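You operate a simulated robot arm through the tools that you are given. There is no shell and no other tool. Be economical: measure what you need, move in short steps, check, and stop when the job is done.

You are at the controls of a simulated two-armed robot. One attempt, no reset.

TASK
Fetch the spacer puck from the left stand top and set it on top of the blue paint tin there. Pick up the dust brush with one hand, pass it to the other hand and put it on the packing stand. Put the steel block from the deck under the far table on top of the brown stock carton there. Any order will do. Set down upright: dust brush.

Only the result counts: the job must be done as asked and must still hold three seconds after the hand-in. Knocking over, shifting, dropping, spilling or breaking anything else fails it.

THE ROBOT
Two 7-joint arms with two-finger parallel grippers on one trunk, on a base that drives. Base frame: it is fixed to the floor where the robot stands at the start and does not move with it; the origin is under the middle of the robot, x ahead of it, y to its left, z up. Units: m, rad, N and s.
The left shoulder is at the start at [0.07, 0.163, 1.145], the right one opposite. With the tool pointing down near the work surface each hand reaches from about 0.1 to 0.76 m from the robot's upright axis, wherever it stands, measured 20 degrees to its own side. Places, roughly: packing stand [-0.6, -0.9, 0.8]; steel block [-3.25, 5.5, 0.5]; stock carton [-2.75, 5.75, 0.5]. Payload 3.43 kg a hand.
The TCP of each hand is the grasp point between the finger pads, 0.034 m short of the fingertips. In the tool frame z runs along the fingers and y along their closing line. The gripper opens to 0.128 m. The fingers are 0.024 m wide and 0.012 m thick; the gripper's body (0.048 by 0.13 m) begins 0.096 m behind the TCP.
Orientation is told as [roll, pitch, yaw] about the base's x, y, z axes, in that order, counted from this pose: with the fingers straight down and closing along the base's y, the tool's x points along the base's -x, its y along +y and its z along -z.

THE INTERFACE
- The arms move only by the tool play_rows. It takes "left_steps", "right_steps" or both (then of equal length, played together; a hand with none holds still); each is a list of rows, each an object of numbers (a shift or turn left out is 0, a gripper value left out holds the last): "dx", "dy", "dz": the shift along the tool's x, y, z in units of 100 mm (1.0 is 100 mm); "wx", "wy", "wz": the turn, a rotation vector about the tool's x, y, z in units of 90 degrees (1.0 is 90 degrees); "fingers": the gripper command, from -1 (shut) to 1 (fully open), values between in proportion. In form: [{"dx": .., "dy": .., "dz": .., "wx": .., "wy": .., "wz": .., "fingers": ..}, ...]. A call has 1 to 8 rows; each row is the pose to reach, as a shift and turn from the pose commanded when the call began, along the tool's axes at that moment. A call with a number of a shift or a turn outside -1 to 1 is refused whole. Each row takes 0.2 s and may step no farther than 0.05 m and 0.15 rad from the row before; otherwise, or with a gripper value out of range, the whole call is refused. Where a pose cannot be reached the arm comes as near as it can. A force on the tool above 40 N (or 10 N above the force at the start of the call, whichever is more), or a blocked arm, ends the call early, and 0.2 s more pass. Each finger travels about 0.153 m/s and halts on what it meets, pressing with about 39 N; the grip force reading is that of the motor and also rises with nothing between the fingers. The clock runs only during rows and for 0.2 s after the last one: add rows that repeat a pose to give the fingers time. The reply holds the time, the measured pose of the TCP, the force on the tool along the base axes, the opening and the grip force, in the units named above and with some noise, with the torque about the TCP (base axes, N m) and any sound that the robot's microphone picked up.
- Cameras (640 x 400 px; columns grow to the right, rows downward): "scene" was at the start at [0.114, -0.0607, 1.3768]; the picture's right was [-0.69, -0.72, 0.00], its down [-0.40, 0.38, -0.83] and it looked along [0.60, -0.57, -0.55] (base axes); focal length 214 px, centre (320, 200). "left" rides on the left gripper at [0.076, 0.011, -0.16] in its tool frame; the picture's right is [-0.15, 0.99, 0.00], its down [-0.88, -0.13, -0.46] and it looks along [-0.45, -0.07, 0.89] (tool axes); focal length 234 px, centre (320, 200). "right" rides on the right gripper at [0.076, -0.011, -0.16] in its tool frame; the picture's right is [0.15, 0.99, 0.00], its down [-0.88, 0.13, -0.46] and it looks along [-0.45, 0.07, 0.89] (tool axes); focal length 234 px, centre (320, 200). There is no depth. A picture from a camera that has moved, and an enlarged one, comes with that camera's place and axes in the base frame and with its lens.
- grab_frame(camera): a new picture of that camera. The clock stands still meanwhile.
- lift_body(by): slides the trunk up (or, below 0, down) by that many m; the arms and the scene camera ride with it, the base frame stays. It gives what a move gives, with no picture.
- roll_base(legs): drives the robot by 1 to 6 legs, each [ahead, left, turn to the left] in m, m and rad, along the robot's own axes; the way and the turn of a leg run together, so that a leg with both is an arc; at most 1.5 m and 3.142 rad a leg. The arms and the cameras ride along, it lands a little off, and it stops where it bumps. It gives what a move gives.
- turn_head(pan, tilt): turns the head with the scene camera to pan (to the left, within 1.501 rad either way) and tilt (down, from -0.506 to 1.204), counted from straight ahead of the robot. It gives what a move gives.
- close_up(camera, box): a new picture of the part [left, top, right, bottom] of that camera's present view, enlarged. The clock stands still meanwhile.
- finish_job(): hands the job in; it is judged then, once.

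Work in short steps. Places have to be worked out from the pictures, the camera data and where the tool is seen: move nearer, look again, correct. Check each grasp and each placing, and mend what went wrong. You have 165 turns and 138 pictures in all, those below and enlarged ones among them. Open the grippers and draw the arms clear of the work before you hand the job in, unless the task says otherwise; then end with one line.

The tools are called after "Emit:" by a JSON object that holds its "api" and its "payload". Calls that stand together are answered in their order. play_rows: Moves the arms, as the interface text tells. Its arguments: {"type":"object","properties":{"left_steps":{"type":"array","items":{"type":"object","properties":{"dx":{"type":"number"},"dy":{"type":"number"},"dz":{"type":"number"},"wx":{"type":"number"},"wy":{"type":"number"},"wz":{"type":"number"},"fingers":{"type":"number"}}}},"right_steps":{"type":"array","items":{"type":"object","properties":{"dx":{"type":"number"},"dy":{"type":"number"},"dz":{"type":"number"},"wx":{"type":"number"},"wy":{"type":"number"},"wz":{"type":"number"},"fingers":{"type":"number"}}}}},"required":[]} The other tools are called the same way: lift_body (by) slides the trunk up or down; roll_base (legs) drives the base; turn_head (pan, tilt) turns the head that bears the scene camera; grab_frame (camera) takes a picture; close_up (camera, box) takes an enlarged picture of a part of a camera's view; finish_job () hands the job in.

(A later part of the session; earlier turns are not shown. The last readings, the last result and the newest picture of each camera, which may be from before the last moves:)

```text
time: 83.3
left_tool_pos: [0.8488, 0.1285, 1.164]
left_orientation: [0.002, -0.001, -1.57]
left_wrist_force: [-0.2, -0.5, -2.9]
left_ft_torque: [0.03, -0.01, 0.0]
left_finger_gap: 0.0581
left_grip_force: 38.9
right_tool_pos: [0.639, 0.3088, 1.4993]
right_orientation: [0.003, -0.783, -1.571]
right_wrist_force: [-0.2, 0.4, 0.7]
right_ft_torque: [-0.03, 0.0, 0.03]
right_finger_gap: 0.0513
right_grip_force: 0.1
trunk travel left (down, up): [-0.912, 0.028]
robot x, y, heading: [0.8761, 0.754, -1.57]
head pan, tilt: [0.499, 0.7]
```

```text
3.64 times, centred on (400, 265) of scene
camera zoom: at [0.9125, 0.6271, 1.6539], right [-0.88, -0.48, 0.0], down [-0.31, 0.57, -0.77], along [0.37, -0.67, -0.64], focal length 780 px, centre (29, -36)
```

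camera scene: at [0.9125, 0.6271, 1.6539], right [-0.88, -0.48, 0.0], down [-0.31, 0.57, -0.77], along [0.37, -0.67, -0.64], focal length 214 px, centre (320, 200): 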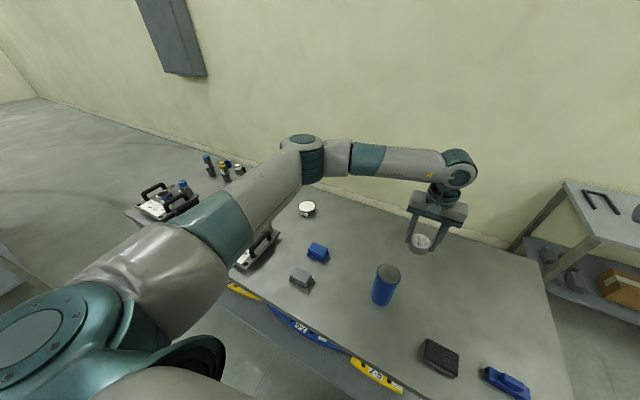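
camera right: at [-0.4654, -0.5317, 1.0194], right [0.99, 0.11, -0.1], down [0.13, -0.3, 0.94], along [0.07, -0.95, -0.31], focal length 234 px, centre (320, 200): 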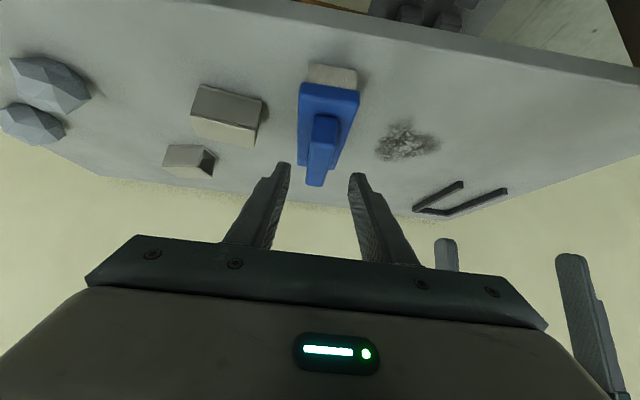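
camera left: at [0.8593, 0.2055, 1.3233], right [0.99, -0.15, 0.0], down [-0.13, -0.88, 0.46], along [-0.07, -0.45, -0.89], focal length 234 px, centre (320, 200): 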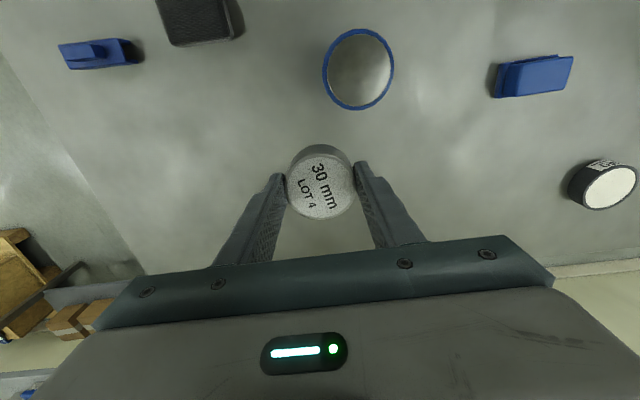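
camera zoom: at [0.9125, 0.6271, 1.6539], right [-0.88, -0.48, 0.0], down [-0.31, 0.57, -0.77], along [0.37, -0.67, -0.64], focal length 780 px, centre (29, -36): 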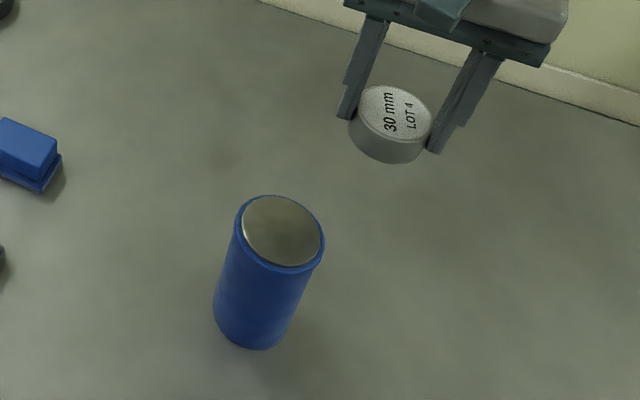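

The lid is a flat metal disc ≈65 mm, fine for the 58 mm puck. I move the puck over (0.897,0.209).

Emit:
{"api": "play_rows", "payload": {"left_steps": [{"dx": 0.4, "dy": 0.24}, {"dx": 0.8, "dy": 0.48}, {"dx": 0.8, "dy": 0.48}]}}

Emit:
{"api": "grab_frame", "payload": {"camera": "left"}}

Emit:
{"api": "close_up", "payload": {"camera": "scene", "box": [340, 160, 480, 320]}}

```text
time: 84.1
left_tool_pos: [0.8981, 0.2074, 1.1614]
left_orientation: [0.001, 0.001, -1.57]
left_wrist_force: [-0.2, -0.5, -3.0]
left_ft_torque: [0.04, -0.01, 0.02]
left_finger_gap: 0.0585
left_grip_force: 38.8
right_tool_pos: [0.6433, 0.3096, 1.499]
right_orientation: [0.001, -0.782, -1.57]
right_wrist_force: [-0.3, 0.2, 0.5]
right_ft_torque: [0.01, -0.01, -0.01]
right_finger_gap: 0.0513
right_grip_force: 0.1
trunk travel left (down, up): [-0.912, 0.028]
robot x, y, heading: [0.8742, 0.7514, -1.566]
head pan, tilt: [0.499, 0.7]
```

```text
75 pictures are left
camera left: at [0.9097, 0.2843, 1.3215], right [0.99, -0.15, 0.0], down [-0.13, -0.88, 0.46], along [-0.07, -0.45, -0.89], focal length 234 px, centre (320, 200)
```

left: 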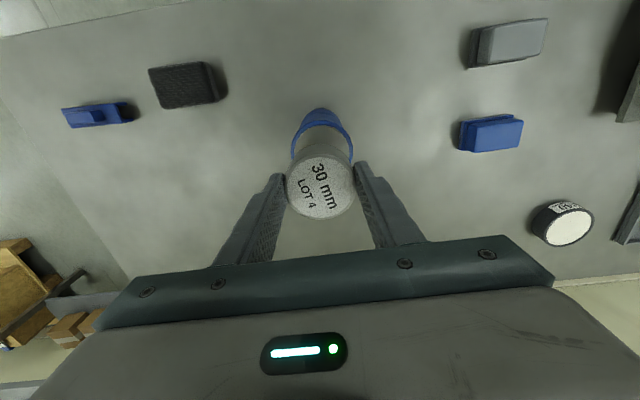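

```text
2.50 times, centred on (410, 240) of scene
camera zoom: at [0.916, 0.6262, 1.6538], right [-0.88, -0.48, 0.0], down [-0.31, 0.57, -0.76], along [0.37, -0.67, -0.64], focal length 536 px, centre (95, 100)
```

zoom: 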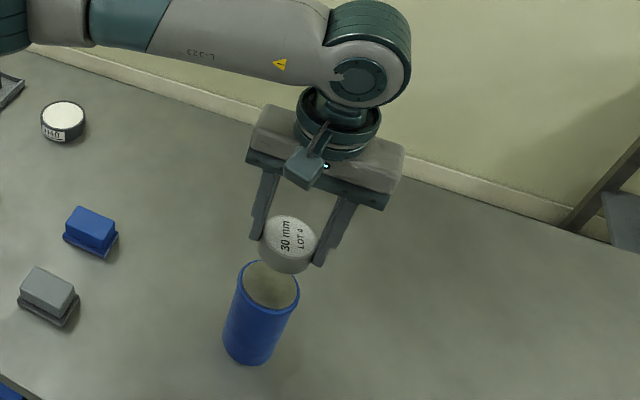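

Alignment good within ~3 mm; I correct by (+2,+3) mm and descend 40 mm, then check.

Emit:
{"api": "play_rows", "payload": {"left_steps": [{"dx": 0.03, "dy": 0.02, "dz": 0.15}, {"dx": 0.03, "dy": 0.02, "dz": 0.3}, {"dx": 0.03, "dy": 0.02, "dz": 0.42}]}}

Emit:
{"api": "close_up", "payload": {"camera": "scene", "box": [340, 190, 460, 310]}}

Emit:
{"api": "grab_frame", "payload": {"camera": "left"}}

```text
time: 84.9
left_tool_pos: [0.9011, 0.2115, 1.1214]
left_orientation: [-0.001, -0.001, -1.571]
left_wrist_force: [-0.4, 0.2, -2.0]
left_ft_torque: [0.0, -0.04, 0.0]
left_finger_gap: 0.0582
left_grip_force: 39.4
right_tool_pos: [0.6427, 0.3076, 1.4994]
right_orientation: [0.0, -0.781, -1.571]
right_wrist_force: [0.1, -0.5, -0.5]
right_ft_torque: [-0.03, -0.02, -0.01]
right_finger_gap: 0.0514
right_grip_force: 0.1
trunk travel left (down, up): [-0.912, 0.028]
robot x, y, heading: [0.8738, 0.7539, -1.564]
head pan, tilt: [0.499, 0.7]
```

```text
3.33 times, centred on (400, 250) of scene
camera zoom: at [0.9162, 0.6265, 1.6538], right [-0.88, -0.48, 0.0], down [-0.31, 0.57, -0.76], along [0.37, -0.67, -0.64], focal length 715 px, centre (53, 33)
```

zoom: 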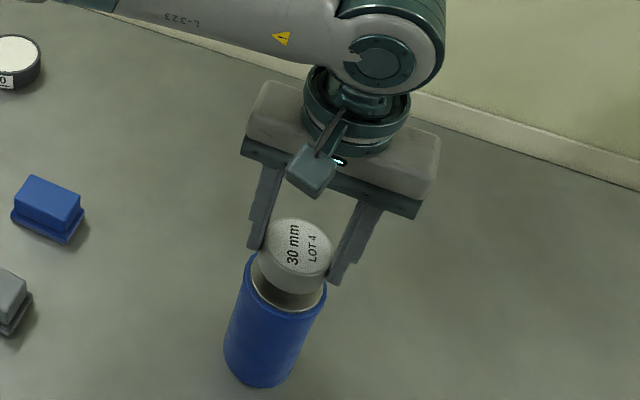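

```text
72 pictures are left
camera left: at [0.912, 0.288, 1.2806], right [0.99, -0.15, 0.0], down [-0.13, -0.88, 0.46], along [-0.07, -0.45, -0.89], focal length 234 px, centre (320, 200)
```

left: 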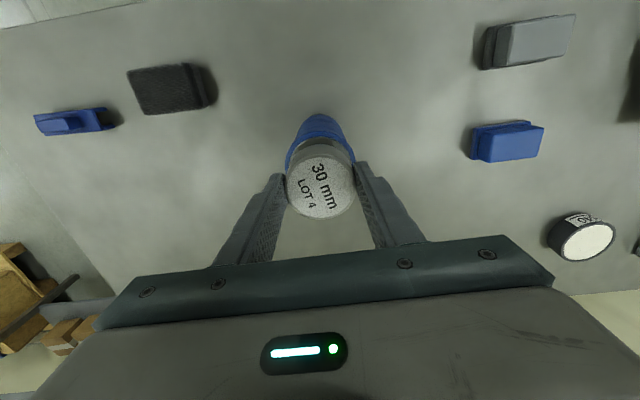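

Well aligned. I descend slowly until contact shows in the force.

Emit:
{"api": "play_rows", "payload": {"left_steps": [{"dz": 0.05}, {"dz": 0.09}, {"dz": 0.12}]}}

Emit:
{"api": "close_up", "payload": {"camera": "scene", "box": [340, 190, 460, 310]}}

```text
time: 85.7
left_tool_pos: [0.9009, 0.2104, 1.1107]
left_orientation: [0.0, -0.004, -1.57]
left_wrist_force: [0.2, 0.4, -2.7]
left_ft_torque: [0.0, -0.03, -0.01]
left_finger_gap: 0.0581
left_grip_force: 38.8
right_tool_pos: [0.6435, 0.3094, 1.4992]
right_orientation: [-0.001, -0.782, -1.569]
right_wrist_force: [0.7, 0.3, 0.0]
right_ft_torque: [0.01, 0.0, 0.0]
right_finger_gap: 0.051
right_grip_force: 0.1
trunk travel left (down, up): [-0.912, 0.028]
robot x, y, heading: [0.8745, 0.7504, -1.566]
head pan, tilt: [0.499, 0.7]
```

```text
3.33 times, centred on (400, 250) of scene
camera zoom: at [0.9164, 0.6273, 1.6539], right [-0.88, -0.48, 0.0], down [-0.31, 0.57, -0.76], along [0.37, -0.67, -0.64], focal length 715 px, centre (53, 33)
```

zoom: 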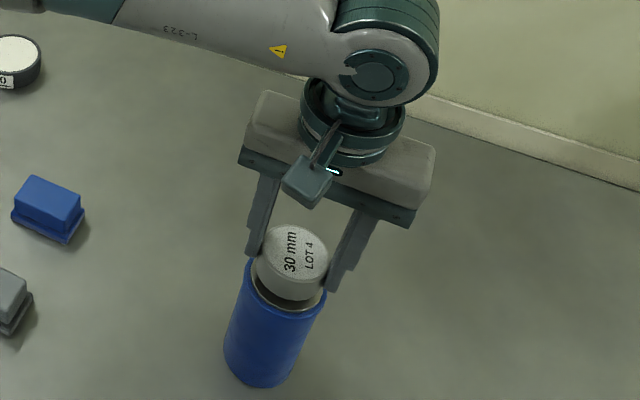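

Still about 10 mm of gap; two more small descents.

Emit:
{"api": "play_rows", "payload": {"left_steps": [{"dz": 0.03}, {"dz": 0.06}, {"dz": 0.08}]}}

Emit:
{"api": "close_up", "payload": {"camera": "scene", "box": [360, 210, 440, 300]}}

```text
time: 86.5
left_tool_pos: [0.9, 0.2118, 1.1009]
left_orientation: [-0.001, 0.0, -1.571]
left_wrist_force: [0.4, 0.2, -2.3]
left_ft_torque: [-0.01, 0.01, -0.01]
left_finger_gap: 0.0582
left_grip_force: 39.1
right_tool_pos: [0.6437, 0.309, 1.4991]
right_orientation: [0.0, -0.782, -1.57]
right_wrist_force: [-0.4, 0.2, -0.2]
right_ft_torque: [0.01, 0.0, 0.02]
right_finger_gap: 0.0514
right_grip_force: 0.1
trunk travel left (down, up): [-0.912, 0.028]
robot x, y, heading: [0.8732, 0.7478, -1.568]
head pan, tilt: [0.499, 0.7]
```

```text
4.44 times, centred on (400, 255) of scene
camera zoom: at [0.9164, 0.6271, 1.6539], right [-0.88, -0.48, 0.0], down [-0.31, 0.57, -0.76], along [0.37, -0.67, -0.64], focal length 953 px, centre (-36, -44)
```

zoom: 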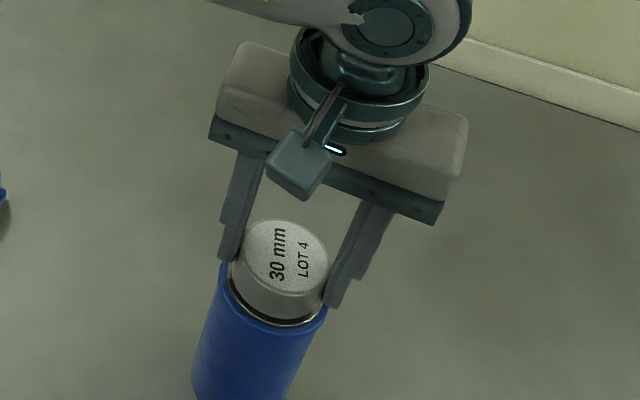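

Only a few mm left. Continue 6 mm in 2 mm rows.

Emit:
{"api": "play_rows", "payload": {"left_steps": [{"dz": 0.02}, {"dz": 0.04}, {"dz": 0.06}]}}

Emit:
{"api": "close_up", "payload": {"camera": "scene", "box": [360, 210, 440, 300]}}

```text
time: 87.3
left_tool_pos: [0.901, 0.2114, 1.0954]
left_orientation: [-0.002, -0.001, -1.571]
left_wrist_force: [0.0, 0.5, -1.2]
left_ft_torque: [0.0, 0.03, 0.0]
left_finger_gap: 0.0581
left_grip_force: 38.9
right_tool_pos: [0.6414, 0.3087, 1.4997]
right_orientation: [0.001, -0.781, -1.569]
right_wrist_force: [-0.5, -0.3, 0.0]
right_ft_torque: [0.0, 0.02, -0.01]
right_finger_gap: 0.0513
right_grip_force: 0.1
trunk travel left (down, up): [-0.912, 0.028]
robot x, y, heading: [0.875, 0.7506, -1.572]
head pan, tilt: [0.499, 0.7]
```

```text
4.44 times, centred on (400, 255) of scene
camera zoom: at [0.9164, 0.627, 1.6539], right [-0.88, -0.48, 0.0], down [-0.31, 0.57, -0.76], along [0.37, -0.67, -0.64], focal length 953 px, centre (-36, -44)
```

zoom: 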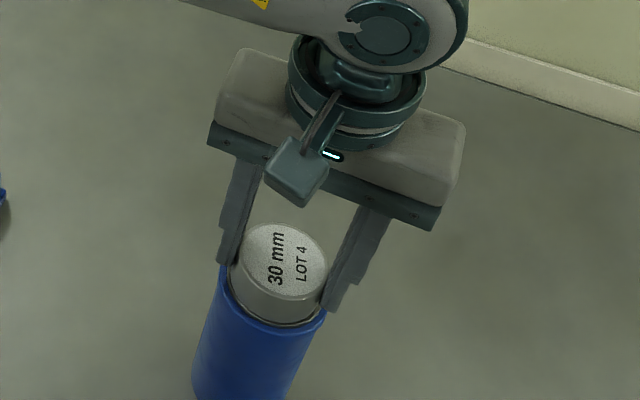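

The gap is almost gone; 4 mm more in 1 mm rows, watching force.

Emit:
{"api": "play_rows", "payload": {"left_steps": [{"dz": 0.01}, {"dz": 0.02}, {"dz": 0.03}, {"dz": 0.04}]}}

Emit:
{"api": "close_up", "payload": {"camera": "scene", "box": [360, 210, 440, 300]}}

```text
time: 88.3
left_tool_pos: [0.901, 0.2104, 1.0941]
left_orientation: [-0.002, -0.005, -1.572]
left_wrist_force: [2.3, -3.0, 17.3]
left_ft_torque: [0.17, -0.33, 0.01]
left_finger_gap: 0.0582
left_grip_force: 39.0
right_tool_pos: [0.644, 0.3116, 1.4997]
right_orientation: [-0.001, -0.783, -1.568]
right_wrist_force: [0.7, 0.2, 0.0]
right_ft_torque: [-0.01, 0.02, -0.02]
right_finger_gap: 0.0513
right_grip_force: 0.0
trunk travel left (down, up): [-0.912, 0.028]
robot x, y, heading: [0.879, 0.7546, -1.572]
head pan, tilt: [0.499, 0.7]
```

```text
4.44 times, centred on (400, 255) of scene
camera zoom: at [0.9167, 0.6291, 1.6544], right [-0.88, -0.48, 0.0], down [-0.31, 0.56, -0.77], along [0.37, -0.67, -0.64], focal length 953 px, centre (-36, -44)
```

zoom: 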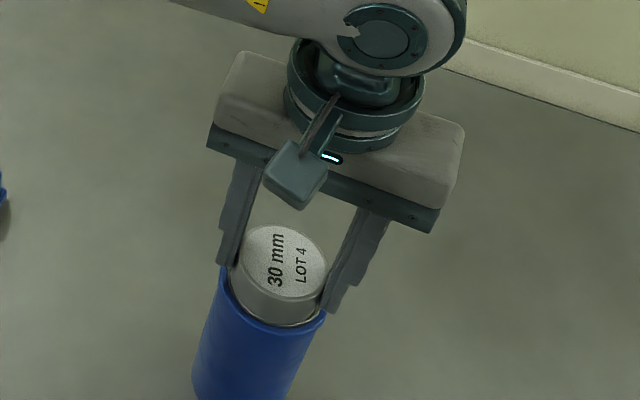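

Contact at 17 N: puck sits on the lid. I back off 2 mm of command, open partway, then rise.

Emit:
{"api": "play_rows", "payload": {"left_steps": [{"dz": -0.02}, {"dz": -0.02, "fingers": 0.2}, {"dz": -0.02, "fingers": 0.2}, {"dz": -0.02, "fingers": 0.2}, {"dz": -0.3, "fingers": 0.2}, {"dz": -0.7, "fingers": 0.2}, {"dz": -1.0, "fingers": 0.2}]}}

Emit:
{"api": "close_up", "payload": {"camera": "scene", "box": [340, 190, 460, 310]}}

Emit:
{"api": "grab_frame", "payload": {"camera": "left"}}

```text
time: 89.9
left_tool_pos: [0.9008, 0.2125, 1.1936]
left_orientation: [0.0, -0.002, -1.57]
left_wrist_force: [0.7, 0.1, 0.0]
left_ft_torque: [-0.02, 0.01, 0.02]
left_finger_gap: 0.0769
left_grip_force: 0.2
right_tool_pos: [0.6422, 0.3098, 1.4984]
right_orientation: [0.001, -0.783, -1.569]
right_wrist_force: [-0.3, -0.3, -0.6]
right_ft_torque: [-0.01, 0.01, 0.02]
right_finger_gap: 0.0514
right_grip_force: 0.1
trunk travel left (down, up): [-0.912, 0.028]
robot x, y, heading: [0.8759, 0.7496, -1.567]
head pan, tilt: [0.499, 0.7]
```

```text
3.33 times, centred on (400, 250) of scene
camera zoom: at [0.9161, 0.6276, 1.6539], right [-0.88, -0.48, 0.0], down [-0.31, 0.57, -0.77], along [0.37, -0.67, -0.64], focal length 715 px, centre (53, 33)
```

zoom: 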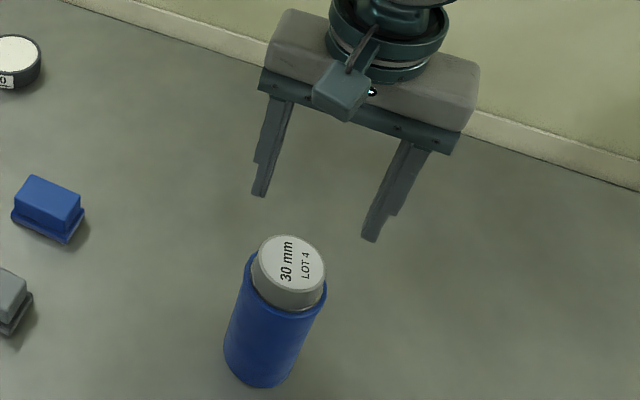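

```text
66 pictures are left
camera left: at [0.9114, 0.2888, 1.3521], right [0.99, -0.15, 0.0], down [-0.13, -0.88, 0.46], along [-0.07, -0.45, -0.89], focal length 234 px, centre (320, 200)
```

left: 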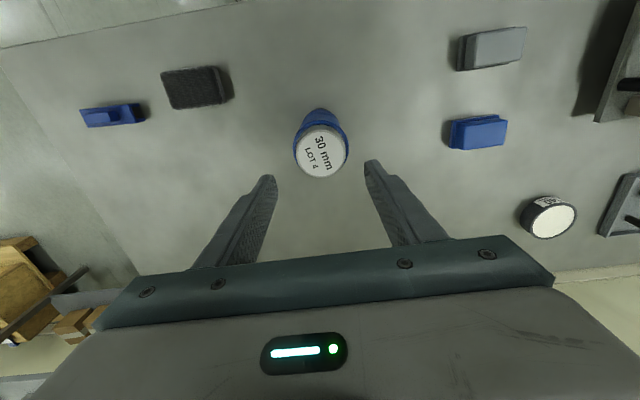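

The puck sits squarely on the tin. I back off, turn to face -x and drive toward the gap before the far table.

Emit:
{"api": "play_rows", "payload": {"left_steps": [{"dz": -0.4, "fingers": 1}, {"dz": -0.8, "fingers": 1}, {"dz": -1.0, "fingers": 1}]}}

Emit:
{"api": "roll_base", "payload": {"legs": [[-0.6, 0, 0], [0, 0, -1.57], [1.5, 0, 0], [0.5, 0, 0]]}}

Emit:
{"api": "turn_head", "payload": {"pan": -0.6, "tilt": 0.3}}

Emit:
{"api": "grab_frame", "payload": {"camera": "scene"}}

Emit:
{"api": "turn_head", "payload": {"pan": -1.5, "tilt": 0.3}}

Emit:
{"api": "grab_frame", "payload": {"camera": "scene"}}

```text
time: 90.7
left_tool_pos: [0.9002, 0.2119, 1.2913]
left_orientation: [0.0, 0.001, -1.57]
left_wrist_force: [0.6, 0.4, -0.1]
left_ft_torque: [-0.01, 0.03, 0.03]
left_finger_gap: 0.1281
left_grip_force: 0.1
right_tool_pos: [0.6437, 0.3102, 1.4999]
right_orientation: [-0.002, -0.781, -1.569]
right_wrist_force: [-0.8, 0.3, -0.3]
right_ft_torque: [0.0, -0.01, -0.04]
right_finger_gap: 0.0513
right_grip_force: 0.1
trunk travel left (down, up): [-0.912, 0.028]
robot x, y, heading: [0.8762, 0.753, -1.569]
head pan, tilt: [0.499, 0.7]
```

```text
time: 107.5
left_tool_pos: [-1.669, 1.3066, 1.2929]
left_orientation: [0.0, -0.001, -3.124]
left_wrist_force: [0.1, -0.4, -0.4]
left_ft_torque: [0.0, 0.05, -0.03]
left_finger_gap: 0.1279
left_grip_force: 0.1
right_tool_pos: [-1.575, 1.5672, 1.5004]
right_orientation: [-0.001, -0.784, -3.122]
right_wrist_force: [-0.2, 0.7, -0.6]
right_ft_torque: [-0.03, -0.02, -0.04]
right_finger_gap: 0.0512
right_grip_force: 0.1
trunk travel left (down, up): [-0.912, 0.028]
robot x, y, heading: [-1.1318, 1.3451, -3.124]
head pan, tilt: [0.499, 0.7]
```

```text
time: 108.9
left_tool_pos: [-1.67, 1.3072, 1.2924]
left_orientation: [-0.002, -0.001, -3.125]
left_wrist_force: [-1.0, -0.1, -0.1]
left_ft_torque: [-0.01, 0.0, 0.0]
left_finger_gap: 0.1279
left_grip_force: 0.2
right_tool_pos: [-1.5779, 1.567, 1.4998]
right_orientation: [0.0, -0.781, -3.121]
right_wrist_force: [0.1, -0.3, 0.0]
right_ft_torque: [0.05, 0.01, -0.05]
right_finger_gap: 0.0511
right_grip_force: 0.0
trunk travel left (down, up): [-0.912, 0.028]
robot x, y, heading: [-1.1319, 1.3396, -3.12]
head pan, tilt: [-0.6, 0.3]
```

```text
65 pictures are left
camera scene: at [-1.2601, 1.3928, 1.69], right [0.55, 0.84, 0.0], down [0.25, -0.16, -0.96], along [-0.8, 0.52, -0.3], focal length 214 px, centre (320, 200)
```

scene: 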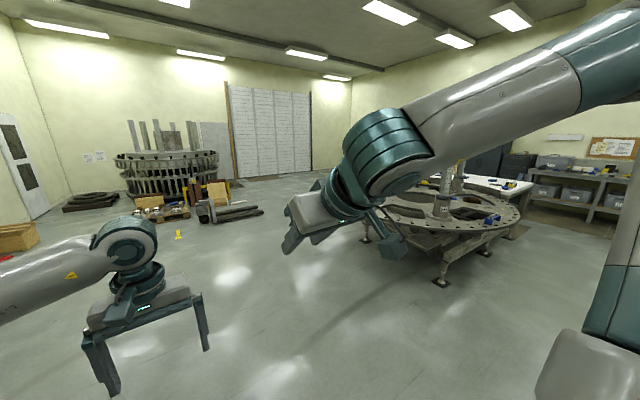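

```text
time: 110.1
left_tool_pos: [-1.6702, 1.3072, 1.2916]
left_orientation: [-0.002, -0.003, -3.124]
left_wrist_force: [-0.7, 0.1, -0.1]
left_ft_torque: [-0.01, 0.01, 0.05]
left_finger_gap: 0.1282
left_grip_force: 0.1
right_tool_pos: [-1.5781, 1.5664, 1.4998]
right_orientation: [0.001, -0.782, -3.122]
right_wrist_force: [0.2, 0.3, -0.5]
right_ft_torque: [0.0, 0.02, -0.03]
right_finger_gap: 0.0512
right_grip_force: 0.1
trunk travel left (down, up): [-0.912, 0.028]
robot x, y, heading: [-1.1339, 1.344, -3.123]
head pan, tilt: [-1.499, 0.3]
```

```text
64 pictures are left
camera scene: at [-1.1906, 1.4346, 1.69], right [1.0, 0.09, 0.0], down [0.03, -0.29, -0.96], along [-0.09, 0.95, -0.3], focal length 214 px, centre (320, 200)
```

scene: 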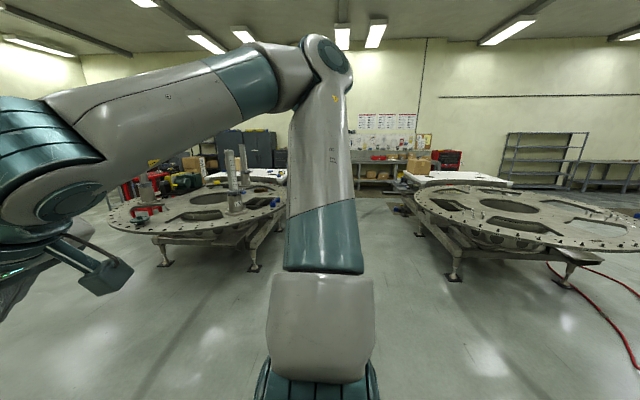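

The far table is the white-topped one near (-3.2,5.8), behind the round one. I strafe up the gap between the round tables, with stops, and look.

Emit:
{"api": "roll_base", "payload": {"legs": [[-0.2, 0, -0.02], [0, -1.5, 0], [0, -1.2, 0]]}}

Emit:
{"api": "turn_head", "payload": {"pan": -0.8, "tilt": 0.4}}

Emit:
{"api": "grab_frame", "payload": {"camera": "scene"}}

```text
time: 124.5
left_tool_pos: [-1.4951, 4.0241, 1.2917]
left_orientation: [-0.002, 0.0, -3.127]
left_wrist_force: [0.5, 1.0, 0.0]
left_ft_torque: [0.0, 0.03, 0.0]
left_finger_gap: 0.1282
left_grip_force: 0.1
right_tool_pos: [-1.4007, 4.2847, 1.4992]
right_orientation: [0.0, -0.782, -3.124]
right_wrist_force: [-0.6, 0.4, 0.1]
right_ft_torque: [-0.02, 0.01, 0.02]
right_finger_gap: 0.0511
right_grip_force: 0.0
trunk travel left (down, up): [-0.912, 0.028]
robot x, y, heading: [-0.9568, 4.0593, -3.125]
head pan, tilt: [-1.499, 0.3]
```

```text
time: 125.5
left_tool_pos: [-1.495, 4.0266, 1.2915]
left_orientation: [-0.002, 0.0, -3.129]
left_wrist_force: [0.4, 0.2, 0.7]
left_ft_torque: [-0.02, 0.01, 0.0]
left_finger_gap: 0.128
left_grip_force: 0.0
right_tool_pos: [-1.401, 4.2844, 1.5003]
right_orientation: [-0.001, -0.781, -3.124]
right_wrist_force: [-0.2, -0.4, 0.1]
right_ft_torque: [0.04, 0.02, 0.0]
right_finger_gap: 0.0511
right_grip_force: 0.0
trunk travel left (down, up): [-0.912, 0.028]
robot x, y, heading: [-0.9582, 4.0583, -3.123]
head pan, tilt: [-0.799, 0.4]
```

```text
63 pictures are left
camera scene: at [-1.0718, 4.1239, 1.6808], right [0.71, 0.71, 0.0], down [0.28, -0.27, -0.92], along [-0.65, 0.65, -0.39], focal length 214 px, centre (320, 200)
```

scene: 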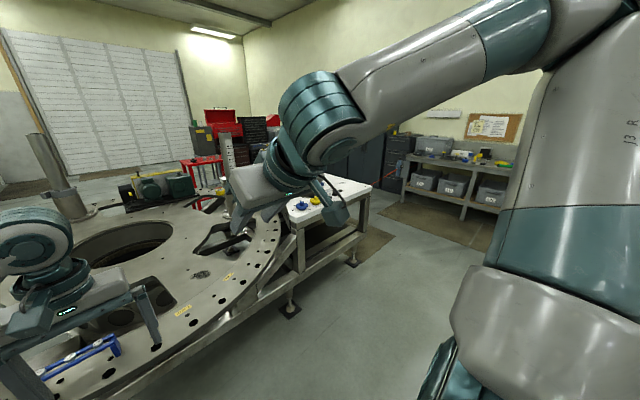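

White table adjoins the round one. I strafe another 1.4 m and look under it.

Emit:
{"api": "roll_base", "payload": {"legs": [[0, -1.45, 0]]}}

Emit:
{"api": "turn_head", "payload": {"pan": -0.1, "tilt": 0.5}}

Emit:
{"api": "grab_frame", "payload": {"camera": "scene"}}

```text
time: 132.8
left_tool_pos: [-1.5287, 5.4761, 1.2926]
left_orientation: [-0.002, 0.002, -3.112]
left_wrist_force: [0.9, -0.3, -0.4]
left_ft_torque: [0.01, 0.0, 0.0]
left_finger_gap: 0.1282
left_grip_force: 0.1
right_tool_pos: [-1.4367, 5.7368, 1.499]
right_orientation: [0.0, -0.781, -3.11]
right_wrist_force: [0.0, -0.7, 0.4]
right_ft_torque: [0.0, 0.0, 0.01]
right_finger_gap: 0.0514
right_grip_force: 0.0
trunk travel left (down, up): [-0.912, 0.028]
robot x, y, heading: [-0.9902, 5.5177, -3.11]
head pan, tilt: [-0.799, 0.4]
```

```text
time: 133.8
left_tool_pos: [-1.5285, 5.4763, 1.2918]
left_orientation: [-0.002, -0.001, -3.113]
left_wrist_force: [0.5, -0.1, -0.8]
left_ft_torque: [0.0, -0.02, 0.0]
left_finger_gap: 0.1281
left_grip_force: 0.0
right_tool_pos: [-1.4373, 5.7372, 1.5006]
right_orientation: [0.0, -0.782, -3.11]
right_wrist_force: [-0.3, -0.4, -0.2]
right_ft_torque: [-0.02, 0.03, 0.01]
right_finger_gap: 0.051
right_grip_force: 0.0
trunk travel left (down, up): [-0.912, 0.028]
robot x, y, heading: [-0.9865, 5.5162, -3.11]
head pan, tilt: [-0.099, 0.499]
```

```text
62 pictures are left
camera scene: at [-1.131, 5.5225, 1.6716], right [0.07, 1.0, 0.0], down [0.48, -0.03, -0.88], along [-0.88, 0.06, -0.48], focal length 214 px, centre (320, 200)
```

scene: 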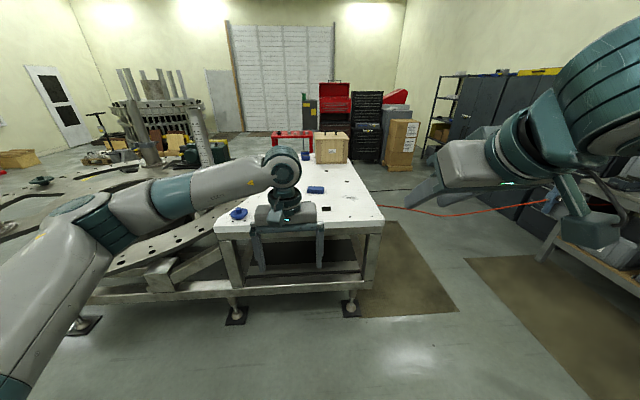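

White table's end is near x≈-2.3, spanning y≈4.9–6.05. I go round to its +y long side: turn to face -y, back off, then strafe to x≈-3.

Emit:
{"api": "roll_base", "payload": {"legs": [[0, 0, 1.54], [-1.35, 0, 0], [0, -1.5, 0], [0, -0.45, 0]]}}

Emit:
{"api": "turn_head", "payload": {"pan": 0.0, "tilt": 0.7}}

Emit:
{"api": "grab_frame", "payload": {"camera": "scene"}}

```text
time: 153.7
left_tool_pos: [-2.9132, 6.3204, 1.2937]
left_orientation: [-0.002, -0.002, -1.564]
left_wrist_force: [0.3, 1.0, -1.0]
left_ft_torque: [0.0, 0.0, 0.03]
left_finger_gap: 0.128
left_grip_force: 0.1
right_tool_pos: [-3.1722, 6.4181, 1.5019]
right_orientation: [-0.001, -0.783, -1.559]
right_wrist_force: [0.0, 1.2, -0.5]
right_ft_torque: [0.0, 0.02, -0.04]
right_finger_gap: 0.0512
right_grip_force: 0.0
trunk travel left (down, up): [-0.912, 0.028]
robot x, y, heading: [-2.946, 6.8592, -1.562]
head pan, tilt: [-0.099, 0.499]
```

```text
time: 154.5
left_tool_pos: [-2.9144, 6.3118, 1.2888]
left_orientation: [-0.001, 0.007, -1.563]
left_wrist_force: [0.0, -1.1, 0.4]
left_ft_torque: [-0.02, -0.02, 0.0]
left_finger_gap: 0.1279
left_grip_force: 0.0
right_tool_pos: [-3.1743, 6.4065, 1.4973]
right_orientation: [0.001, -0.777, -1.563]
right_wrist_force: [0.1, 0.1, -0.4]
right_ft_torque: [-0.01, -0.02, 0.0]
right_finger_gap: 0.0512
right_grip_force: 0.0
trunk travel left (down, up): [-0.912, 0.028]
robot x, y, heading: [-2.9441, 6.8578, -1.566]
head pan, tilt: [0.0, 0.7]
```

```text
61 pictures are left
camera scene: at [-2.9432, 6.7406, 1.6568], right [-1.0, -0.01, 0.0], down [0.0, 0.64, -0.77], along [0.01, -0.77, -0.64], focal length 214 px, centre (320, 200)
```

scene: 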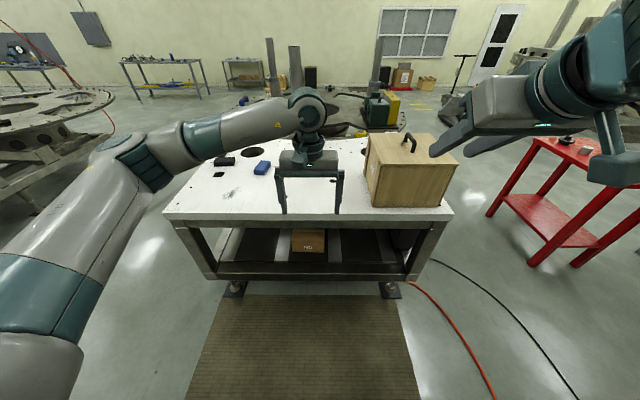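

Under the white top I can see a deck with a carton at ≈(-2.85,5.8). I lower the trunk to look beneath.

Emit:
{"api": "lift_body", "payload": {"by": -0.7}}

Emit:
{"api": "turn_head", "payload": {"pan": -0.15, "tilt": 0.35}}

Emit:
{"api": "grab_frame", "payload": {"camera": "scene"}}

Emit:
{"api": "grab_frame", "payload": {"camera": "right"}}

```text
refused: -0.7 is not a number from -0.4 to 0.4
```

```text
time: 155.3
left_tool_pos: [-2.9155, 6.3105, 1.2894]
left_orientation: [0.0, 0.005, -1.564]
left_wrist_force: [0.2, -0.3, 0.8]
left_ft_torque: [0.01, -0.01, 0.0]
left_finger_gap: 0.1281
left_grip_force: 0.1
right_tool_pos: [-3.1753, 6.4045, 1.4974]
right_orientation: [-0.001, -0.775, -1.562]
right_wrist_force: [0.2, -0.1, -0.5]
right_ft_torque: [-0.03, 0.0, 0.01]
right_finger_gap: 0.051
right_grip_force: 0.0
trunk travel left (down, up): [-0.912, 0.028]
robot x, y, heading: [-2.9438, 6.8571, -1.57]
head pan, tilt: [-0.15, 0.351]
```

```text
60 pictures are left
camera scene: at [-2.9574, 6.7318, 1.6879], right [-0.99, 0.14, 0.0], down [0.05, 0.33, -0.94], along [-0.13, -0.93, -0.34], focal length 214 px, centre (320, 200)
```

scene: 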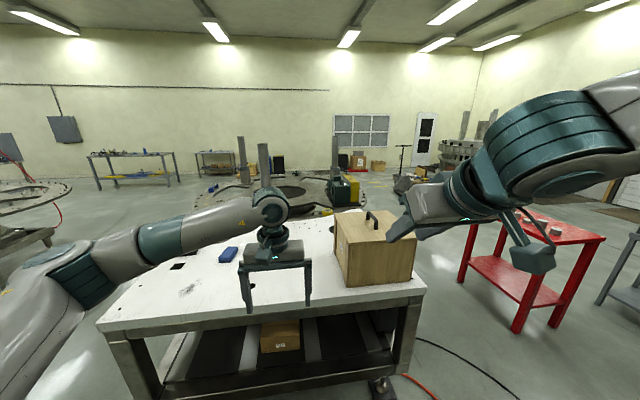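

```text
59 pictures are left
camera right: at [-3.1884, 6.571, 1.5577], right [0.99, 0.11, -0.1], down [0.13, -0.31, 0.94], along [0.07, -0.94, -0.32], focal length 234 px, centre (320, 200)
```

right: 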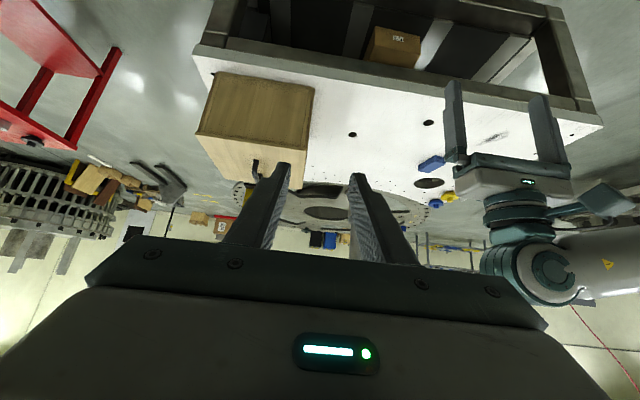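

Lift is limited to 0.4 per call; I lower in two goes and look under the top.

Emit:
{"api": "lift_body", "payload": {"by": -0.4}}

Emit:
{"api": "lift_body", "payload": {"by": -0.3}}

Emit:
{"api": "turn_head", "payload": {"pan": -0.15, "tilt": 0.35}}

Emit:
{"api": "grab_frame", "payload": {"camera": "scene"}}

Emit:
{"api": "grab_frame", "payload": {"camera": "right"}}

```text
time: 159.1
left_tool_pos: [-2.9154, 6.3105, 0.8887]
left_orientation: [0.0, 0.004, -1.562]
left_wrist_force: [-0.1, -0.2, 0.7]
left_ft_torque: [0.01, 0.02, 0.0]
left_finger_gap: 0.1281
left_grip_force: 0.0
right_tool_pos: [-3.1744, 6.4051, 1.0978]
right_orientation: [0.0, -0.776, -1.563]
right_wrist_force: [0.0, 0.0, -0.4]
right_ft_torque: [-0.01, -0.02, -0.03]
right_finger_gap: 0.0512
right_grip_force: 0.0
trunk travel left (down, up): [-0.512, 0.428]
robot x, y, heading: [-2.9429, 6.8608, -1.565]
head pan, tilt: [-0.15, 0.351]
```

```text
time: 162.1
left_tool_pos: [-2.9142, 6.3099, 0.5893]
left_orientation: [0.0, 0.006, -1.564]
left_wrist_force: [-0.1, 0.5, 0.2]
left_ft_torque: [-0.01, 0.0, -0.02]
left_finger_gap: 0.1279
left_grip_force: 0.0
right_tool_pos: [-3.1744, 6.4043, 0.7969]
right_orientation: [-0.001, -0.776, -1.561]
right_wrist_force: [0.3, 0.0, -0.1]
right_ft_torque: [0.0, 0.02, 0.02]
right_finger_gap: 0.0514
right_grip_force: 0.0
trunk travel left (down, up): [-0.212, 0.728]
robot x, y, heading: [-2.9427, 6.8589, -1.566]
head pan, tilt: [-0.15, 0.351]
```

```text
time: 162.7
left_tool_pos: [-2.9156, 6.3103, 0.5893]
left_orientation: [0.0, 0.007, -1.564]
left_wrist_force: [0.7, 0.6, -0.1]
left_ft_torque: [0.01, 0.0, -0.02]
left_finger_gap: 0.128
left_grip_force: 0.2
right_tool_pos: [-3.173, 6.4045, 0.7972]
right_orientation: [0.001, -0.778, -1.562]
right_wrist_force: [-0.1, -0.4, 0.2]
right_ft_torque: [0.0, 0.0, 0.01]
right_finger_gap: 0.0511
right_grip_force: 0.0
trunk travel left (down, up): [-0.212, 0.728]
robot x, y, heading: [-2.9438, 6.853, -1.564]
head pan, tilt: [-0.15, 0.351]
```

```text
58 pictures are left
camera scene: at [-2.957, 6.726, 0.9881], right [-0.99, 0.14, 0.0], down [0.05, 0.33, -0.94], along [-0.13, -0.93, -0.34], focal length 214 px, centre (320, 200)
```

scene: 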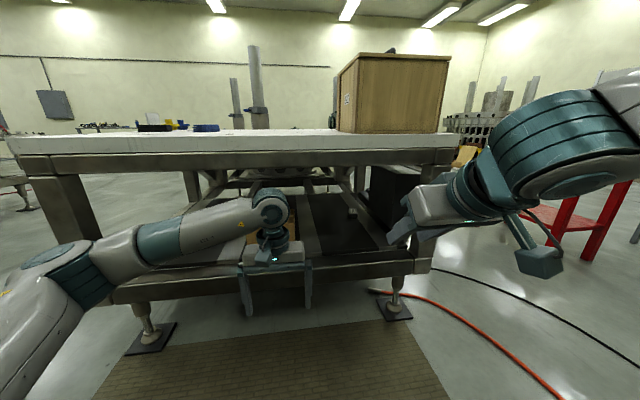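

```text
57 pictures are left
camera right: at [-3.1879, 6.5707, 0.858], right [0.99, 0.11, -0.1], down [0.13, -0.31, 0.94], along [0.07, -0.94, -0.32], focal length 234 px, centre (320, 200)
```

right: 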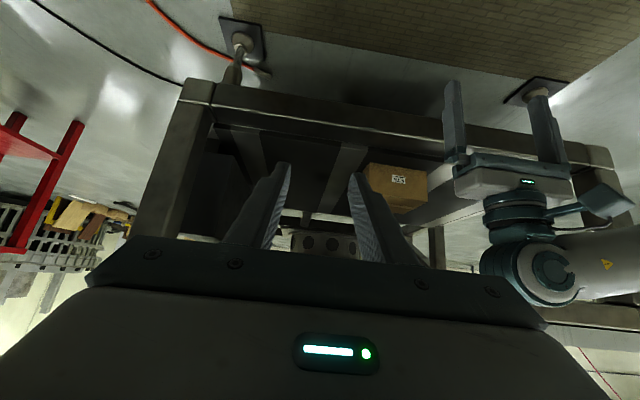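

I see the carton under there and a small piece near (351,213). Enlarged views to find the block.

Emit:
{"api": "close_up", "payload": {"camera": "scene", "box": [200, 160, 440, 290]}}

Emit:
{"api": "close_up", "payload": {"camera": "right", "box": [180, 110, 460, 270]}}

```text
2.67 times, centred on (320, 225) of scene
camera zoom: at [-2.957, 6.726, 0.9881], right [-0.99, 0.14, 0.0], down [0.05, 0.33, -0.94], along [-0.13, -0.93, -0.34], focal length 572 px, centre (320, 133)
```

zoom: 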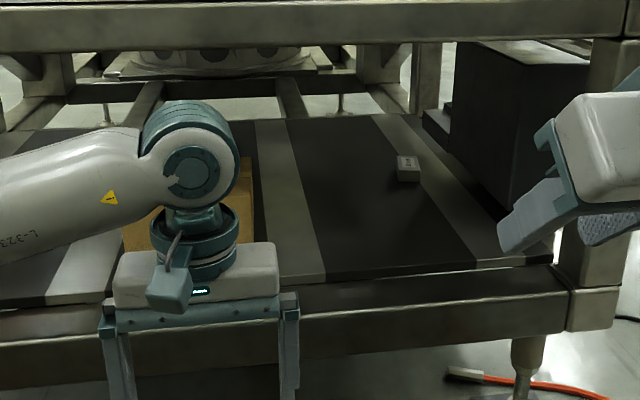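

```text
2.29 times, centred on (320, 190) of right
camera zoom: at [-3.1879, 6.5707, 0.858], right [0.99, 0.11, -0.1], down [0.13, -0.31, 0.94], along [0.07, -0.94, -0.32], focal length 535 px, centre (320, 223)
```

zoom: 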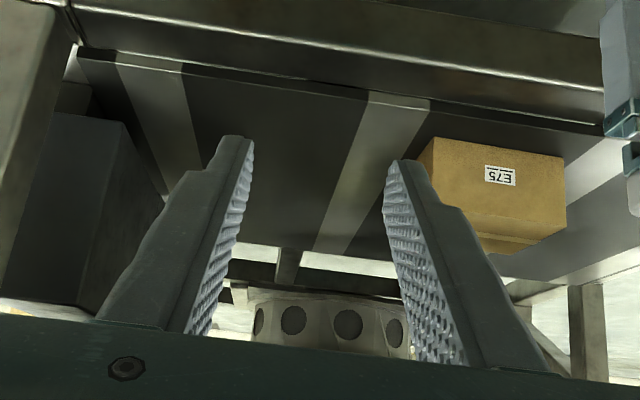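

Block is at ≈(-3.32,5.58) on the deck (z≈0.44); carton front at y≈5.85, x≈-2.87, top ≈0.59; opening up to z≈0.82. I tuck the left arm back and up, and pitch/advance the right hand.

Emit:
{"api": "play_rows", "payload": {"left_steps": [{"dx": 0.25, "dy": 0.15, "dz": -0.25}, {"dx": 0.5, "dy": 0.3, "dz": -0.5}, {"dx": 0.75, "dy": 0.45, "dz": -0.7}, {"dx": 1.0, "dy": 0.6, "dz": -0.7}], "right_steps": [{"dx": -0.2, "dz": 0.2, "wy": -0.04}, {"dx": -0.4, "dz": 0.4, "wy": -0.08}, {"dx": -0.6, "dz": 0.6, "wy": -0.11}, {"dx": -0.7, "dz": 0.7, "wy": -0.11}]}}

Emit:
{"api": "play_rows", "payload": {"left_steps": [{"dx": 0.25, "dy": 0.2}, {"dx": 0.5, "dy": 0.4}, {"dx": 0.75, "dy": 0.6}]}}

Emit:
{"api": "grab_frame", "payload": {"camera": "scene"}}

```text
time: 163.7
left_tool_pos: [-2.8555, 6.4096, 0.6594]
left_orientation: [0.001, 0.006, -1.563]
left_wrist_force: [0.9, -0.5, 0.3]
left_ft_torque: [0.01, 0.01, -0.02]
left_finger_gap: 0.1279
left_grip_force: 0.1
right_tool_pos: [-3.1716, 6.3061, 0.7965]
right_orientation: [-0.001, -0.949, -1.56]
right_wrist_force: [0.2, -0.2, 0.1]
right_ft_torque: [0.02, 0.02, -0.02]
right_finger_gap: 0.0513
right_grip_force: 0.0
trunk travel left (down, up): [-0.212, 0.728]
robot x, y, heading: [-2.9453, 6.8612, -1.565]
head pan, tilt: [-0.15, 0.351]
```

```text
time: 164.5
left_tool_pos: [-2.7955, 6.4859, 0.6589]
left_orientation: [-0.001, 0.006, -1.564]
left_wrist_force: [0.0, -0.1, -0.9]
left_ft_torque: [0.01, 0.0, -0.01]
left_finger_gap: 0.1281
left_grip_force: 0.0
right_tool_pos: [-3.1733, 6.3053, 0.7957]
right_orientation: [-0.003, -0.949, -1.56]
right_wrist_force: [-0.6, 0.0, 0.5]
right_ft_torque: [0.01, 0.01, -0.03]
right_finger_gap: 0.0514
right_grip_force: 0.1
trunk travel left (down, up): [-0.212, 0.728]
robot x, y, heading: [-2.942, 6.8586, -1.561]
head pan, tilt: [-0.15, 0.351]
```

```text
54 pictures are left
camera scene: at [-2.9568, 6.7261, 0.9881], right [-0.99, 0.14, 0.0], down [0.05, 0.33, -0.94], along [-0.13, -0.93, -0.34], focal length 214 px, centre (320, 200)
```

scene: 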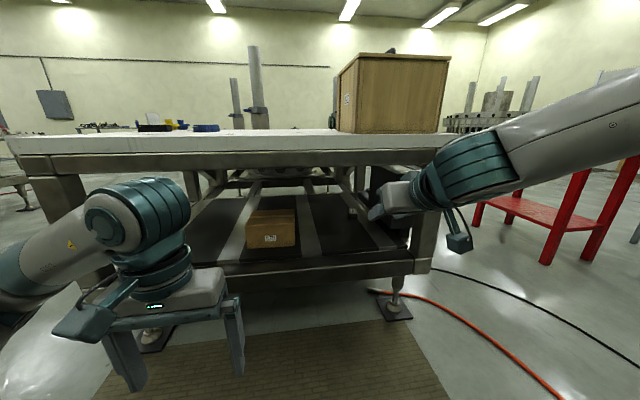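

Left arm is tucked. I zoom in on carton and block now that they are visible.

Emit:
{"api": "close_up", "payload": {"camera": "scene", "box": [220, 170, 400, 290]}}

```text
3.33 times, centred on (310, 230) of scene
camera zoom: at [-2.9568, 6.7261, 0.9881], right [-0.99, 0.14, 0.0], down [0.05, 0.33, -0.94], along [-0.13, -0.93, -0.34], focal length 715 px, centre (353, 100)
```

zoom: 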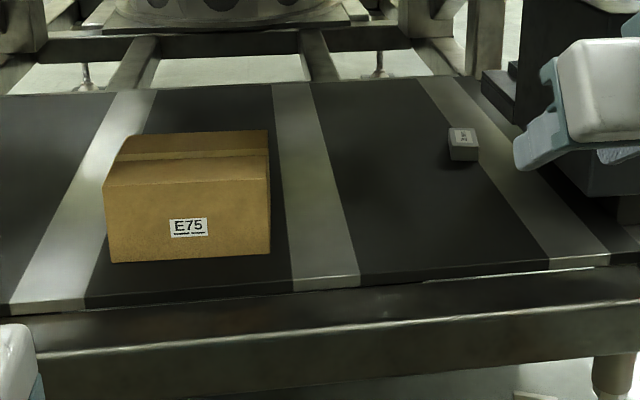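

Block ≈50×80×30 mm centred at (-3.33,5.535), top ≈0.47; carton top ≈0.566, centred (-2.856,5.76). The right arm must go in low and stretched, so I lower the trunk further and extend the arm outside the table first.

Emit:
{"api": "lift_body", "payload": {"by": -0.2}}

Emit:
{"api": "play_rows", "payload": {"right_steps": [{"dx": -0.24, "dz": 0.32}, {"dx": -0.48, "dz": 0.65}, {"dx": -0.72, "dz": 0.97}]}}

Emit:
{"api": "turn_head", "payload": {"pan": -0.6, "tilt": 0.35}}

Emit:
{"api": "grab_frame", "payload": {"camera": "scene"}}

```text
time: 166.7
left_tool_pos: [-2.7963, 6.4849, 0.4593]
left_orientation: [0.001, 0.005, -1.566]
left_wrist_force: [0.4, 0.1, 0.0]
left_ft_torque: [0.02, 0.0, 0.0]
left_finger_gap: 0.128
left_grip_force: 0.0
right_tool_pos: [-3.1741, 6.3052, 0.5961]
right_orientation: [0.001, -0.951, -1.562]
right_wrist_force: [-0.2, 0.5, -0.2]
right_ft_torque: [0.01, 0.01, -0.02]
right_finger_gap: 0.0512
right_grip_force: 0.1
trunk travel left (down, up): [-0.012, 0.928]
robot x, y, heading: [-2.9424, 6.8581, -1.568]
head pan, tilt: [-0.15, 0.351]
```

```text
time: 167.5
left_tool_pos: [-2.7961, 6.485, 0.4596]
left_orientation: [0.001, 0.004, -1.564]
left_wrist_force: [-0.1, -0.5, 0.3]
left_ft_torque: [-0.01, -0.01, -0.04]
left_finger_gap: 0.1278
left_grip_force: 0.1
right_tool_pos: [-3.1715, 6.1846, 0.5975]
right_orientation: [0.0, -0.949, -1.565]
right_wrist_force: [0.9, 0.3, -0.5]
right_ft_torque: [0.03, -0.05, -0.04]
right_finger_gap: 0.0512
right_grip_force: 0.1
trunk travel left (down, up): [-0.012, 0.928]
robot x, y, heading: [-2.9436, 6.8599, -1.565]
head pan, tilt: [-0.15, 0.351]
```

```text
time: 168.4
left_tool_pos: [-2.7961, 6.4851, 0.4583]
left_orientation: [-0.001, 0.007, -1.565]
left_wrist_force: [0.7, 1.1, -0.2]
left_ft_torque: [0.0, 0.01, 0.03]
left_finger_gap: 0.1278
left_grip_force: 0.1
right_tool_pos: [-3.1723, 6.1859, 0.5982]
right_orientation: [0.001, -0.95, -1.564]
right_wrist_force: [0.3, 0.4, -0.3]
right_ft_torque: [-0.02, 0.03, -0.02]
right_finger_gap: 0.0511
right_grip_force: 0.1
trunk travel left (down, up): [-0.012, 0.928]
robot x, y, heading: [-2.9417, 6.8617, -1.567]
head pan, tilt: [-0.6, 0.351]
```

```text
52 pictures are left
camera scene: at [-2.9956, 6.739, 0.7879], right [-0.83, 0.56, -0.01], down [0.19, 0.28, -0.94], along [-0.52, -0.78, -0.34], focal length 214 px, centre (320, 200)
```

scene: 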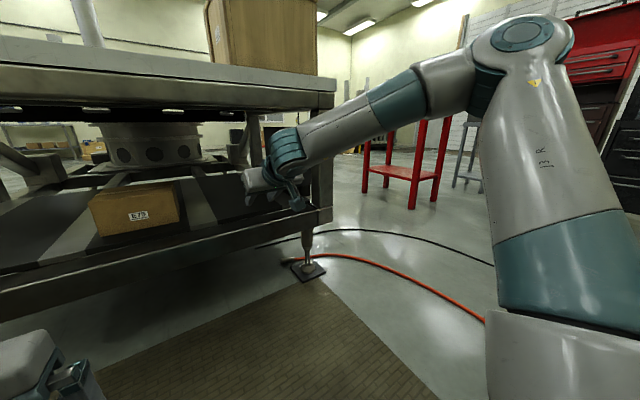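

The right elbow rides high, so near the table it must be nearly straight to pass under the apron. I back off 0.25 m, stretch the arm fully forward and lower in free space.

Emit:
{"api": "roll_base", "payload": {"legs": [[-0.25, 0, 0]]}}

Emit:
{"api": "play_rows", "payload": {"right_steps": [{"dx": -0.11, "dz": 0.33}, {"dx": -0.22, "dz": 0.66}, {"dx": -0.34, "dz": 0.99}]}}

Emit:
{"api": "play_rows", "payload": {"right_steps": [{"dx": -0.14, "dz": 0.31}, {"dx": -0.28, "dz": 0.62}, {"dx": -0.42, "dz": 0.93}]}}

Emit:
{"api": "play_rows", "payload": {"right_steps": [{"dx": -0.14, "dz": 0.31}, {"dx": -0.28, "dz": 0.62}, {"dx": -0.42, "dz": 0.93}]}}

Emit:
{"api": "grab_frame", "payload": {"camera": "scene"}}

```text
time: 170.2
left_tool_pos: [-2.7995, 6.7371, 0.4577]
left_orientation: [0.001, 0.007, -1.563]
left_wrist_force: [-0.2, -0.2, -0.6]
left_ft_torque: [0.01, -0.01, 0.01]
left_finger_gap: 0.1279
left_grip_force: 0.0
right_tool_pos: [-3.1727, 6.4363, 0.5959]
right_orientation: [0.0, -0.947, -1.561]
right_wrist_force: [-0.3, 0.7, 0.2]
right_ft_torque: [0.0, 0.02, -0.04]
right_finger_gap: 0.051
right_grip_force: 0.0
trunk travel left (down, up): [-0.012, 0.928]
robot x, y, heading: [-2.9465, 7.1127, -1.561]
head pan, tilt: [-0.6, 0.351]
```

```text
time: 171.0
left_tool_pos: [-2.7981, 6.7366, 0.4581]
left_orientation: [-0.001, 0.007, -1.563]
left_wrist_force: [-0.9, 0.6, -0.5]
left_ft_torque: [0.02, 0.0, -0.01]
left_finger_gap: 0.128
left_grip_force: 0.0
right_tool_pos: [-3.1731, 6.3358, 0.5656]
right_orientation: [0.0, -0.946, -1.563]
right_wrist_force: [0.0, 0.6, 0.4]
right_ft_torque: [0.0, 0.02, 0.0]
right_finger_gap: 0.0511
right_grip_force: 0.0
trunk travel left (down, up): [-0.012, 0.928]
robot x, y, heading: [-2.9455, 7.1118, -1.564]
head pan, tilt: [-0.6, 0.351]
```

```text
time: 171.8
left_tool_pos: [-2.7975, 6.7371, 0.4582]
left_orientation: [0.0, 0.007, -1.565]
left_wrist_force: [0.1, -0.8, 0.6]
left_ft_torque: [-0.05, -0.02, -0.01]
left_finger_gap: 0.128
left_grip_force: 0.0
right_tool_pos: [-3.1735, 6.2375, 0.5459]
right_orientation: [0.001, -0.952, -1.561]
right_wrist_force: [-0.3, 1.1, 0.1]
right_ft_torque: [0.04, 0.04, 0.01]
right_finger_gap: 0.0512
right_grip_force: 0.1
trunk travel left (down, up): [-0.012, 0.928]
robot x, y, heading: [-2.944, 7.1134, -1.563]
head pan, tilt: [-0.6, 0.351]
```

```text
time: 172.6
left_tool_pos: [-2.7985, 6.7371, 0.4577]
left_orientation: [0.0, 0.006, -1.564]
left_wrist_force: [0.3, -0.1, 0.3]
left_ft_torque: [0.0, 0.02, 0.02]
left_finger_gap: 0.1283
left_grip_force: 0.0
right_tool_pos: [-3.2144, 6.2084, 0.5284]
right_orientation: [-0.002, -0.95, -1.558]
right_wrist_force: [0.1, 0.4, -0.2]
right_ft_torque: [-0.02, 0.0, 0.01]
right_finger_gap: 0.0512
right_grip_force: 0.0
right hand out of reach, approached as far as the arm can: row 1, 2, 3
trunk travel left (down, up): [-0.012, 0.928]
robot x, y, heading: [-2.9455, 7.1144, -1.56]
head pan, tilt: [-0.6, 0.351]
```

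```text
51 pictures are left
camera scene: at [-2.9976, 6.9847, 0.7853], right [-0.83, 0.56, 0.0], down [0.19, 0.29, -0.94], along [-0.52, -0.78, -0.34], focal length 214 px, centre (320, 200)
```

scene: 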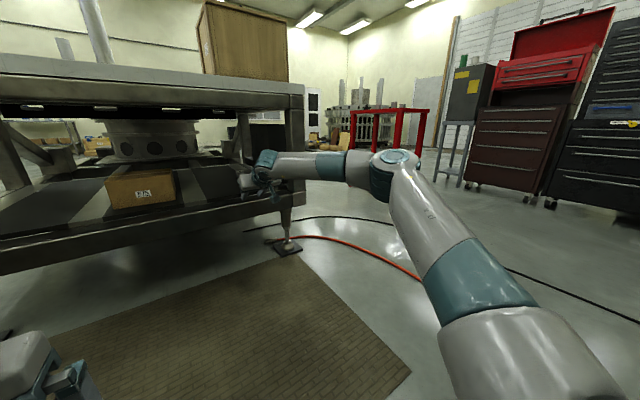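

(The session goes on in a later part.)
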